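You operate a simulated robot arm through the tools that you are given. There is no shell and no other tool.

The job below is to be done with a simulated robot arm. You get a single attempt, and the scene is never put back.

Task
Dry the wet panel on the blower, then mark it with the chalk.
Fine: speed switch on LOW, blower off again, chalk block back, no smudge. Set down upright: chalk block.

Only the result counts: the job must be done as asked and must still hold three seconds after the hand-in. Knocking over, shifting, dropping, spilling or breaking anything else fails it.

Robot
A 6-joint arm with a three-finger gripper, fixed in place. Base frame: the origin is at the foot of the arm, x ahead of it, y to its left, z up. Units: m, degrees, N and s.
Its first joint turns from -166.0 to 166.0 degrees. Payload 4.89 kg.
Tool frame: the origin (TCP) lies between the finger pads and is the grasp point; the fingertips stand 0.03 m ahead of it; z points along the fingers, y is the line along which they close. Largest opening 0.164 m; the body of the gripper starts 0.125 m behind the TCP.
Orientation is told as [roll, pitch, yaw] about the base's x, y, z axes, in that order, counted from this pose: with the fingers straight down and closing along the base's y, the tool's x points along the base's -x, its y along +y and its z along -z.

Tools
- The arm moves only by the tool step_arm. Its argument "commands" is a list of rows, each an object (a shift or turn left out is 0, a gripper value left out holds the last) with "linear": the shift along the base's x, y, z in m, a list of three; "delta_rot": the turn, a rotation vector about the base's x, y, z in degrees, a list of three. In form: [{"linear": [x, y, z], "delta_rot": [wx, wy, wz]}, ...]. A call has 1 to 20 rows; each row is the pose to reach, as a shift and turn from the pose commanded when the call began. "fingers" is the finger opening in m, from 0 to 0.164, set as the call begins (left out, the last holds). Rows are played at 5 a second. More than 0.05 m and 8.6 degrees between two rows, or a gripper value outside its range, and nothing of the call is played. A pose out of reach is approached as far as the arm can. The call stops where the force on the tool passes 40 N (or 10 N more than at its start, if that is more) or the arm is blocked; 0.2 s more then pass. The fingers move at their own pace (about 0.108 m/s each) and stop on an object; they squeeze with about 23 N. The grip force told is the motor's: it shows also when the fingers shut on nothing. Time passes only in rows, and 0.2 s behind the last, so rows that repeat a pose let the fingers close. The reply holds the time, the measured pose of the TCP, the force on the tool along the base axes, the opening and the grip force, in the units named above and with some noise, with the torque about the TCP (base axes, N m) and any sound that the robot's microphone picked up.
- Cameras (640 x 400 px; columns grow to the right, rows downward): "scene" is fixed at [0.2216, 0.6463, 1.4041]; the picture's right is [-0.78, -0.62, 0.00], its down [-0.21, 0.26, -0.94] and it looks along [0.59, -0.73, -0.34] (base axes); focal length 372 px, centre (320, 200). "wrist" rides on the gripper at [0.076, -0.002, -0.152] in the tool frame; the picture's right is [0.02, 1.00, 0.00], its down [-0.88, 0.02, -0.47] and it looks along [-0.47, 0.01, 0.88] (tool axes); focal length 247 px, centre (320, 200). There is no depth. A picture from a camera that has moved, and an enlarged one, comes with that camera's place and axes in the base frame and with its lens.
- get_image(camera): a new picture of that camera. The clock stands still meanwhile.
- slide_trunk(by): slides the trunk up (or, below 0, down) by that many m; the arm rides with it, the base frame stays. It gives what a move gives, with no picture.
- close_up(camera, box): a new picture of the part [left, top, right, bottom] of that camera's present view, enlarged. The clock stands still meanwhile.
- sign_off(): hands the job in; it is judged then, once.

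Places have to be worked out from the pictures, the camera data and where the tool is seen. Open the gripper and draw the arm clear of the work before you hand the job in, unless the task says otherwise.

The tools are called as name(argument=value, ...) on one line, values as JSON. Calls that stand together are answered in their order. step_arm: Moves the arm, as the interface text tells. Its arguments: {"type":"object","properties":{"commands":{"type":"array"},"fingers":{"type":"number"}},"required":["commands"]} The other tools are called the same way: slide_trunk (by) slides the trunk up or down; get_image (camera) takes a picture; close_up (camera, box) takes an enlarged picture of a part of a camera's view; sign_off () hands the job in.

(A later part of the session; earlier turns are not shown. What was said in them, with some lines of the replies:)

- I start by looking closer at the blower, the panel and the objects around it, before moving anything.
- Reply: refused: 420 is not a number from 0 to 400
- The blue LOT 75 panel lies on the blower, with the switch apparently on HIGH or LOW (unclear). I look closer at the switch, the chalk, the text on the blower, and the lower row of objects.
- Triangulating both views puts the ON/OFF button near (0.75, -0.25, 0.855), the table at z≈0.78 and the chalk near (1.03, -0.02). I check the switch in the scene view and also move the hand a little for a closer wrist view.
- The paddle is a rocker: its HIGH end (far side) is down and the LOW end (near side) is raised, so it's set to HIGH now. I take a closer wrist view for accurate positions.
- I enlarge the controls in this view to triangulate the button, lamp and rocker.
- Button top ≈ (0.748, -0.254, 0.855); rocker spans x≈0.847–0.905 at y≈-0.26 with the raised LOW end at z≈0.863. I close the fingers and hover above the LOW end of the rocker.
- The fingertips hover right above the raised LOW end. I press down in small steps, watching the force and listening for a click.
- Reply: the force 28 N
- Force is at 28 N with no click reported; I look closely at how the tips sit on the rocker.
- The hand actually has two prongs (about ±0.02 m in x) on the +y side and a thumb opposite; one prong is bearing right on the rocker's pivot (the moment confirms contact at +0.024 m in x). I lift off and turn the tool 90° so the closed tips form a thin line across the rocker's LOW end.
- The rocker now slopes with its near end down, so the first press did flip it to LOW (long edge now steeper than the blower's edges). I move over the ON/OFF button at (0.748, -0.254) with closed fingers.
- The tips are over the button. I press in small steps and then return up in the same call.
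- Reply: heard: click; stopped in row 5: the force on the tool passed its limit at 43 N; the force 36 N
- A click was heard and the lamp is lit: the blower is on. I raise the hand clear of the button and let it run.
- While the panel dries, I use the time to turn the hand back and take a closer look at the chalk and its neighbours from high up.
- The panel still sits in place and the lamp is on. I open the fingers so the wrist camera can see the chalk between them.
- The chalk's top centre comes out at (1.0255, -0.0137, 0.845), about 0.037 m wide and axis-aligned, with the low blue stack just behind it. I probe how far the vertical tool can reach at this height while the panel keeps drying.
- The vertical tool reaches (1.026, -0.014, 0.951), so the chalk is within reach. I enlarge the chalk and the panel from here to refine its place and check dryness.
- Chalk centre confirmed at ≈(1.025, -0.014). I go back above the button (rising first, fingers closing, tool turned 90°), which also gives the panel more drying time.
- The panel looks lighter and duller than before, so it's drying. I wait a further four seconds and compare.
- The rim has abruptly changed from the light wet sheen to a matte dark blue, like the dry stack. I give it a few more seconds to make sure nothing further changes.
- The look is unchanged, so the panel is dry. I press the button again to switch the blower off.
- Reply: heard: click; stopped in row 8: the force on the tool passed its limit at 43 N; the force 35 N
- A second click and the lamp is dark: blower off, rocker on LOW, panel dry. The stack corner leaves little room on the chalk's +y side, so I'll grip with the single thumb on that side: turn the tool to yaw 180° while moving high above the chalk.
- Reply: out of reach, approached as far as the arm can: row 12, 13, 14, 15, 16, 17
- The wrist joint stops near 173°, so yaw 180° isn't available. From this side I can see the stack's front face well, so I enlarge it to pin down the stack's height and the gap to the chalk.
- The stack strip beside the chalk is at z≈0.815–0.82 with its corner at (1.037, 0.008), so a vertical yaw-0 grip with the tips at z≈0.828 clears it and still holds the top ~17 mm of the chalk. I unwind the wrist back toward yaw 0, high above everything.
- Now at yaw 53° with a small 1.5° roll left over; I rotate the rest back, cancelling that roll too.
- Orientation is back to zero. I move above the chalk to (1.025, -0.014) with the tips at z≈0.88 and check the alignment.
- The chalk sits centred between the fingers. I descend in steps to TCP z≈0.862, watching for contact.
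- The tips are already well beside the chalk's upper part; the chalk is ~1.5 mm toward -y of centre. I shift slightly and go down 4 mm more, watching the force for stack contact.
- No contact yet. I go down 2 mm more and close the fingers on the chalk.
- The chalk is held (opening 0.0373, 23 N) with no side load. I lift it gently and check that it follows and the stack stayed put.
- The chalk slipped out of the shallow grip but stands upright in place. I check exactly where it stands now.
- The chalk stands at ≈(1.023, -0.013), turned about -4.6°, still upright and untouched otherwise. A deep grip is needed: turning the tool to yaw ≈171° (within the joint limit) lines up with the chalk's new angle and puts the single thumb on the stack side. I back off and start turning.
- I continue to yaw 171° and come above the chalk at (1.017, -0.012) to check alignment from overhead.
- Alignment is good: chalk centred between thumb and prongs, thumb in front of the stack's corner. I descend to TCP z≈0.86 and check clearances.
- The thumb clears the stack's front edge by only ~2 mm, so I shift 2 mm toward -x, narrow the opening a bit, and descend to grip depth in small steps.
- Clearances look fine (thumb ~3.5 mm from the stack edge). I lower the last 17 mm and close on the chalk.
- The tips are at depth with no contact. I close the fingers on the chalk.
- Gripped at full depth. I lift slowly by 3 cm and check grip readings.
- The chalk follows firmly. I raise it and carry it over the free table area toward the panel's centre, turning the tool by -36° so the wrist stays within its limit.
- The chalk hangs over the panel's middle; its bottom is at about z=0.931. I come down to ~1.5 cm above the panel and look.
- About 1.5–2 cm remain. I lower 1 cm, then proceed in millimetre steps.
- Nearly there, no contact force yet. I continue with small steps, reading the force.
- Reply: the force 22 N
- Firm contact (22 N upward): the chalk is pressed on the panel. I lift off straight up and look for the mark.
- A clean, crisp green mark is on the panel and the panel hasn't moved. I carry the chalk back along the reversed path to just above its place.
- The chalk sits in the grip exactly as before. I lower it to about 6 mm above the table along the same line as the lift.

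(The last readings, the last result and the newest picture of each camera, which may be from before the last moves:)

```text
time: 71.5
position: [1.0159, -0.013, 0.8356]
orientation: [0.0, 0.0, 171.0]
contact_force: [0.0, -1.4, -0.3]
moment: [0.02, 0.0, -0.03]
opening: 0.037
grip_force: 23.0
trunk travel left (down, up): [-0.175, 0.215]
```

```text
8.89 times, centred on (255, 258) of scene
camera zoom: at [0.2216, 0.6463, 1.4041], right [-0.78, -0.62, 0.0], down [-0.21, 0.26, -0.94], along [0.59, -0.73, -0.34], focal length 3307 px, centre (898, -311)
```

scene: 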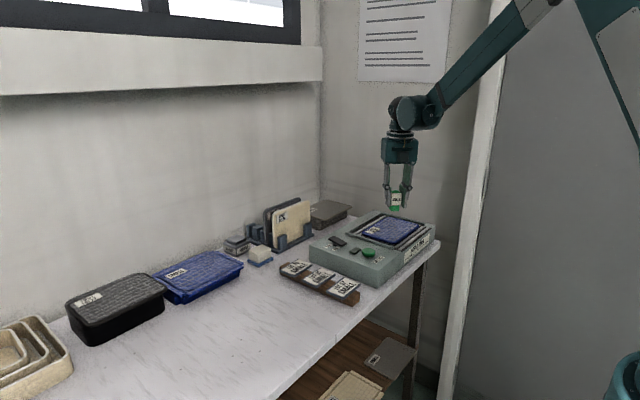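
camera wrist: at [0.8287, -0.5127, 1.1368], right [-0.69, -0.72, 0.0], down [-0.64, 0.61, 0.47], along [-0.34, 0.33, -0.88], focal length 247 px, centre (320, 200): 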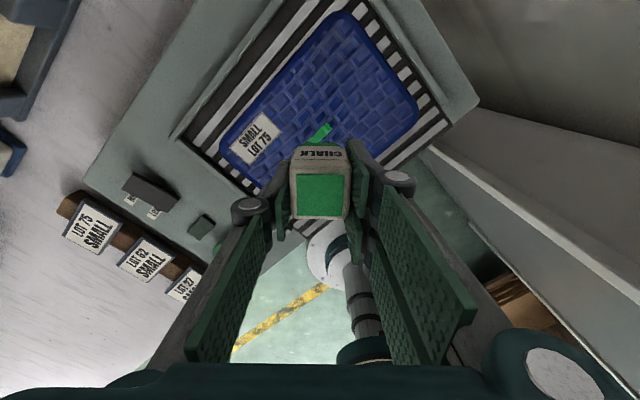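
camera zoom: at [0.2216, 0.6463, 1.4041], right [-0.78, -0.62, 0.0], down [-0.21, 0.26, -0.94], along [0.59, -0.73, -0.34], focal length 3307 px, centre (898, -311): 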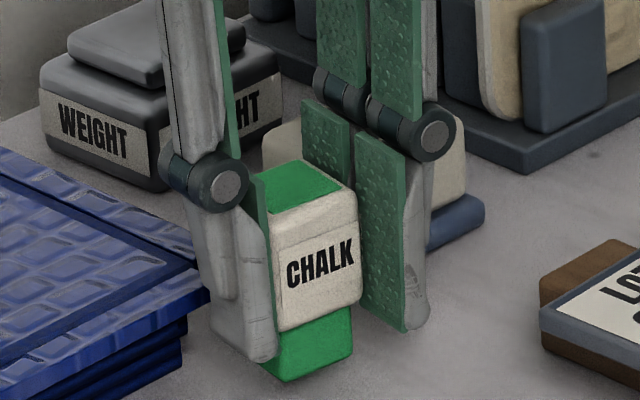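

No contact yet; about 5–6 mm to go. I lower 4 mm and read the force.

step_arm(commands=[{"linear": [0, 0, -0.002]}, {"linear": [0, 0, -0.004]}, {"linear": [0, 0, -0.004]}])

step_arm(commands=[{"linear": [0, 0, -0.001]}, {"linear": [0, 0, -0.001]}])

```text
time: 72.3
position: [1.0153, -0.0129, 0.8309]
orientation: [0.0, 0.0, 171.0]
contact_force: [0.0, 0.0, 0.2]
moment: [-0.03, -0.05, 0.01]
opening: 0.0368
grip_force: 23.0
trunk travel left (down, up): [-0.175, 0.215]
```

```text
time: 73.0
position: [1.0141, -0.0125, 0.8313]
orientation: [0.0, -0.1, 171.1]
contact_force: [-0.2, 0.4, -1.0]
moment: [0.0, 0.0, 0.03]
opening: 0.037
grip_force: 22.9
trunk travel left (down, up): [-0.175, 0.215]
```

Still free. I continue one millimetre at a time until touch.

step_arm(commands=[{"linear": [0, 0, -0.001]}, {"linear": [0, 0, -0.001]}])

```text
time: 73.5
position: [1.0143, -0.0124, 0.8296]
orientation: [-0.1, -0.1, 171.0]
contact_force: [0.5, -0.7, -1.6]
moment: [0.02, -0.02, 0.04]
opening: 0.0369
grip_force: 22.9
trunk travel left (down, up): [-0.175, 0.215]
```

Back at the gripping height, no clear load yet; I lower another 0.7 mm.

step_arm(commands=[{"linear": [0, 0, -0.0007]}, {"linear": [0, 0, -0.0007]}])

```text
time: 74.2
position: [1.014, -0.0123, 0.8287]
orientation: [0.1, 0.1, 171.0]
contact_force: [0.3, -0.5, -0.4]
moment: [0.03, 0.01, 0.01]
opening: 0.0372
grip_force: 23.5
trunk travel left (down, up): [-0.175, 0.215]
```

step_arm(commands=[{"linear": [0, 0, -0.0007]}, {"linear": [0, 0, -0.0007]}])

close_up(camera="scene", box=[235, 245, 285, 280])

```text
time: 74.8
position: [1.0151, -0.0137, 0.8282]
orientation: [0.1, 0.0, 171.0]
contact_force: [-0.1, -0.4, -0.5]
moment: [0.0, 0.02, 0.01]
opening: 0.0369
grip_force: 23.2
trunk travel left (down, up): [-0.175, 0.215]
```

```text
11.43 times, centred on (260, 262) of scene
camera zoom: at [0.2216, 0.6463, 1.4041], right [-0.78, -0.62, 0.0], down [-0.21, 0.26, -0.94], along [0.59, -0.73, -0.34], focal length 4251 px, centre (1006, -514)
```

zoom: 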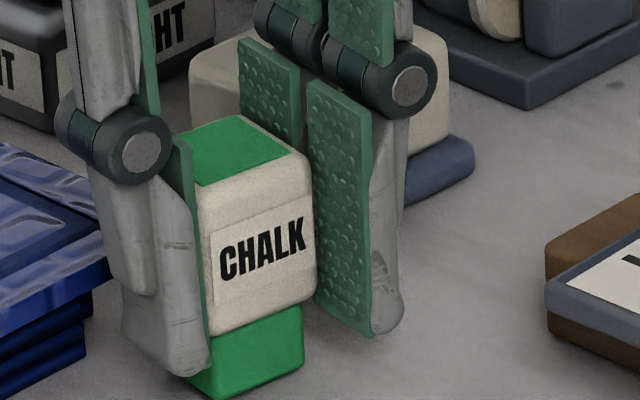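

Still no load, and the chalk seems to have slid up slightly in the grip during the press. I keep lowering in small steps until the table carries it.

step_arm(commands=[{"linear": [0, 0, -0.0008]}, {"linear": [0, 0, -0.0008]}])

```text
time: 75.3
position: [1.0149, -0.0124, 0.827]
orientation: [0.0, 0.1, 171.0]
contact_force: [0.2, 0.6, -0.7]
moment: [0.0, 0.02, 0.0]
opening: 0.0368
grip_force: 22.8
trunk travel left (down, up): [-0.175, 0.215]
```

No load yet (−0.7 N is noise). I lower another 0.8 mm.

step_arm(commands=[{"linear": [0, 0, -0.0008]}, {"linear": [0, 0, -0.0008]}])

```text
time: 76.0
position: [1.0148, -0.0126, 0.8272]
orientation: [0.0, 0.0, 171.0]
contact_force: [0.2, 0.4, -0.5]
moment: [-0.03, 0.02, -0.03]
opening: 0.0366
grip_force: 22.8
trunk travel left (down, up): [-0.175, 0.215]
```

Still free; another 0.8 mm down.

step_arm(commands=[{"linear": [0, 0, -0.0008]}, {"linear": [0, 0, -0.0008]}])

close_up(camera="scene", box=[240, 260, 280, 290])

```text
time: 76.5
position: [1.0153, -0.0128, 0.8272]
orientation: [0.0, 0.0, 171.0]
contact_force: [2.8, 0.4, 11.4]
moment: [0.02, -0.08, -0.01]
opening: 0.0369
grip_force: 22.9
trunk travel left (down, up): [-0.175, 0.215]
```

```text
13.33 times, centred on (260, 275) of scene
camera zoom: at [0.2216, 0.6463, 1.4041], right [-0.78, -0.62, 0.0], down [-0.21, 0.26, -0.94], along [0.59, -0.73, -0.34], focal length 4960 px, centre (1120, -800)
```

zoom: 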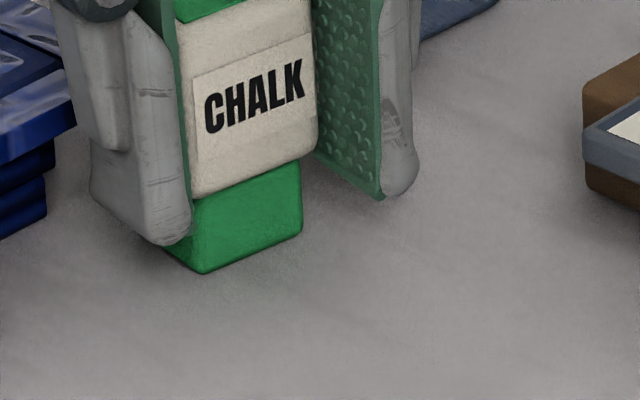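

Contact: 11 N, the chalk stands on the table. I take back 0.6 mm of preload, then open just a little.

step_arm(commands=[{"linear": [0, 0, 0.0006]}, {"linear": [0, 0, 0.0006]}])

step_arm(commands=[{"linear": [0, 0, 0]}, {"linear": [0, 0, 0]}, {"linear": [0, 0, 0]}], fingers=0.047)

close_up(camera="scene", box=[225, 235, 285, 280])

close_up(camera="wrist", box=[220, 40, 440, 200])

```text
time: 77.2
position: [1.0147, -0.012, 0.8269]
orientation: [0.1, 0.0, 171.0]
contact_force: [-1.0, 0.0, 5.0]
moment: [-0.01, 0.11, 0.01]
opening: 0.037
grip_force: 23.2
trunk travel left (down, up): [-0.175, 0.215]
```

```text
time: 78.0
position: [1.0149, -0.0117, 0.8269]
orientation: [0.0, 0.1, 171.0]
contact_force: [0.4, 0.1, 0.2]
moment: [0.03, 0.01, 0.0]
opening: 0.0469
grip_force: 0.1
trunk travel left (down, up): [-0.175, 0.215]
```

```text
8.89 times, centred on (255, 258) of scene
camera zoom: at [0.2216, 0.6463, 1.4041], right [-0.78, -0.62, 0.0], down [-0.21, 0.26, -0.94], along [0.59, -0.73, -0.34], focal length 3307 px, centre (898, -311)
```

zoom: 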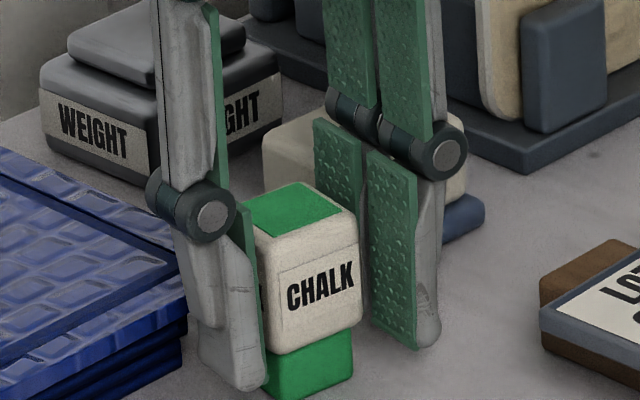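

```text
2.50 times, centred on (330, 120) of wrist
camera zoom: at [1.091, -0.0221, 0.9795], right [-0.13, -0.99, 0.0], down [-0.87, 0.12, 0.47], along [-0.47, 0.06, -0.88], focal length 617 px, centre (295, 400)
```

zoom: 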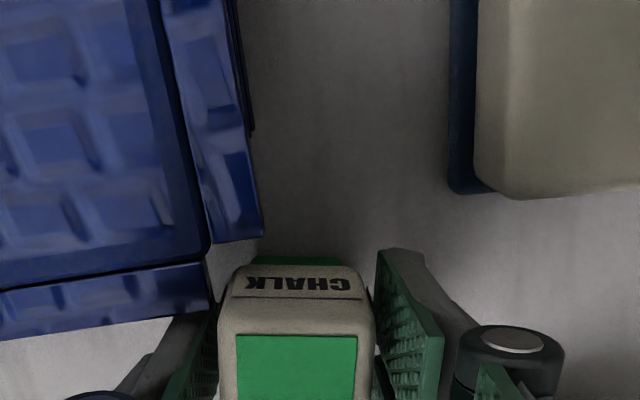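

The chalk stands upright and free. I open slightly more and withdraw straight up.

step_arm(commands=[{"linear": [0, 0, 0]}, {"linear": [0, 0, 0]}, {"linear": [0, 0, 0.005]}, {"linear": [0, 0, 0.015]}, {"linear": [0, 0, 0.03]}, {"linear": [0, 0, 0.06]}, {"linear": [0, 0, 0.1]}, {"linear": [0, 0, 0.14]}, {"linear": [0, 0, 0.14]}], fingers=0.051)

close_up(camera="scene", box=[215, 215, 295, 285])

get_image(camera="wrist")

```text
time: 80.0
position: [1.0142, -0.0114, 0.9666]
orientation: [0.0, 0.1, 171.0]
contact_force: [-0.5, 0.2, 0.6]
moment: [-0.01, -0.07, -0.01]
opening: 0.051
grip_force: 0.1
trunk travel left (down, up): [-0.175, 0.215]
```

```text
5.71 times, centred on (255, 250) of scene
camera zoom: at [0.2216, 0.6463, 1.4041], right [-0.78, -0.62, 0.0], down [-0.21, 0.26, -0.94], along [0.59, -0.73, -0.34], focal length 2126 px, centre (691, -86)
```

zoom: 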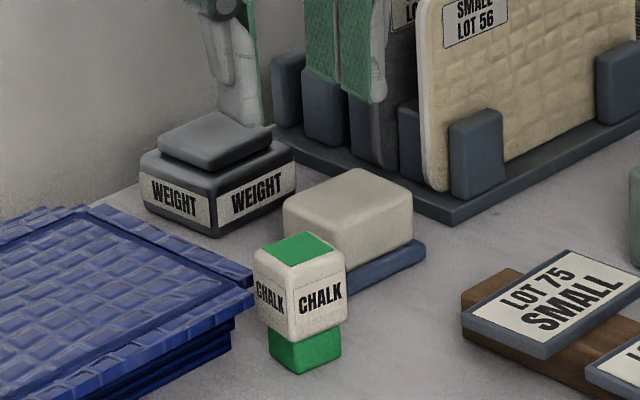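

```text
taken
camera wrist: at [1.0907, -0.0212, 1.1199], right [-0.13, -0.99, 0.0], down [-0.87, 0.12, 0.47], along [-0.47, 0.06, -0.88], focal length 247 px, centre (320, 200)
```

wrist: 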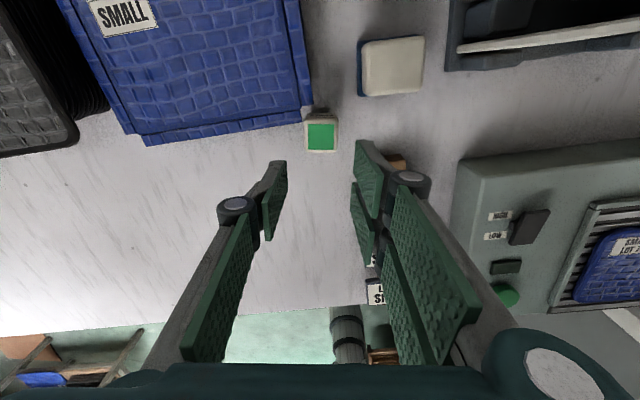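

The chalk is back upright within ~3 mm of its original spot. I open the gripper and draw the arm back and up, clear of the work.

step_arm(commands=[{"linear": [-0.02, 0, 0.04]}, {"linear": [-0.05, 0, 0.08]}, {"linear": [-0.09, 0, 0.11]}, {"linear": [-0.13, 0, 0.14]}, {"linear": [-0.17, 0, 0.16]}, {"linear": [-0.21, 0, 0.18]}, {"linear": [-0.25, 0, 0.19]}, {"linear": [-0.29, 0.0, 0.2]}, {"linear": [-0.33, 0.0, 0.2]}, {"linear": [-0.33, 0.0, 0.2]}], fingers=0.16)

get_image(camera="scene")

close_up(camera="scene", box=[310, 190, 450, 280])

close_up(camera="scene", box=[210, 185, 370, 310])

```text
time: 82.2
position: [0.6839, -0.0125, 1.1669]
orientation: [0.0, 0.0, 171.0]
contact_force: [-1.1, 0.0, 0.5]
moment: [0.0, -0.13, 0.01]
opening: 0.16
grip_force: 0.0
trunk travel left (down, up): [-0.175, 0.215]
```

```text
taken
```

scene: 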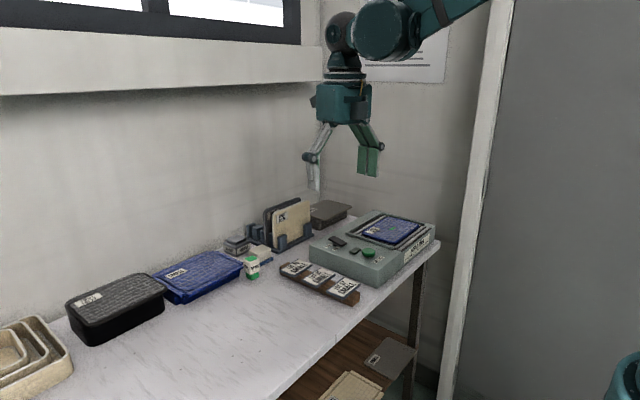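

```text
4.44 times, centred on (380, 235) of scene
camera zoom: at [0.2216, 0.6463, 1.4041], right [-0.78, -0.62, 0.0], down [-0.21, 0.26, -0.94], along [0.59, -0.73, -0.34], focal length 1653 px, centre (53, 44)
```

zoom: 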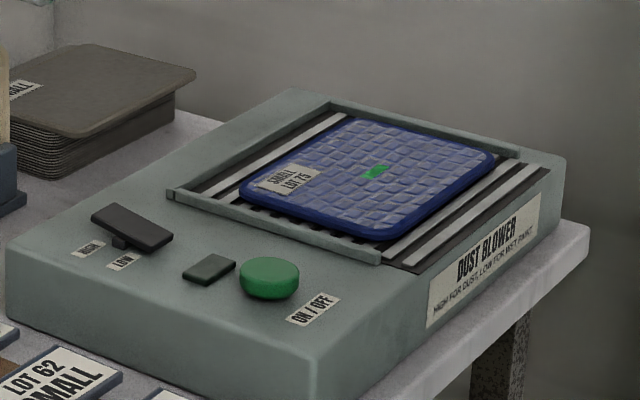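

```text
3.20 times, centred on (290, 248) of scene
camera zoom: at [0.2216, 0.6463, 1.4041], right [-0.78, -0.62, 0.0], down [-0.21, 0.26, -0.94], along [0.59, -0.73, -0.34], focal length 1190 px, centre (416, 48)
```

zoom: 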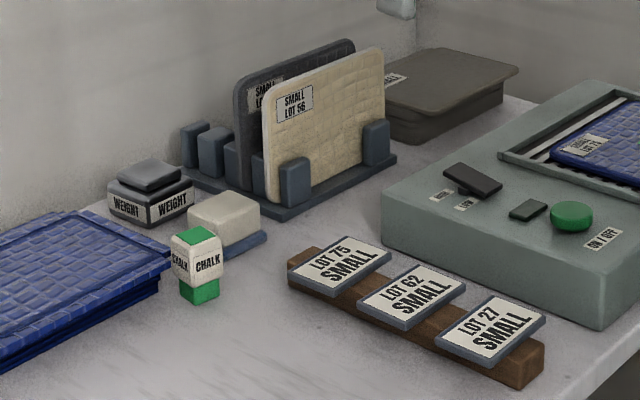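

The panel is dry and carries one clean green mark. The rocker is down on LOW, the lamp is off, the chalk stands upright in its place, and nothing else has moved. The arm is clear with the gripper open, so I hand the job in.

sign_off()

```text
The job is handed in.
```

I dried the LOT 75 panel on the blower and marked it with the chalk, then handed the job in. I haven't seen the verdict.

- **Drying:** I set the speed switch to LOW and ran the blower for about 20 seconds. The panel's rim turned matte dark blue partway through, and nothing changed after that.
- **Blower:** It is off again: there was a second click and the lamp went dark. The switch is still on LOW.
- **Mark:** There is one clean green mark near the middle of the panel, made with a single straight press. I saw no smudge, and the panel stayed where it was.
- **Chalk block:** It stands upright about 3 mm from its original spot and is turned roughly 9 degrees. My first grip was too shallow and slipped off, which shifted and turned it slightly. It never fell.
- **Everything else:** Nothing else looked moved in the last pictures. The arm is clear and the gripper is open.
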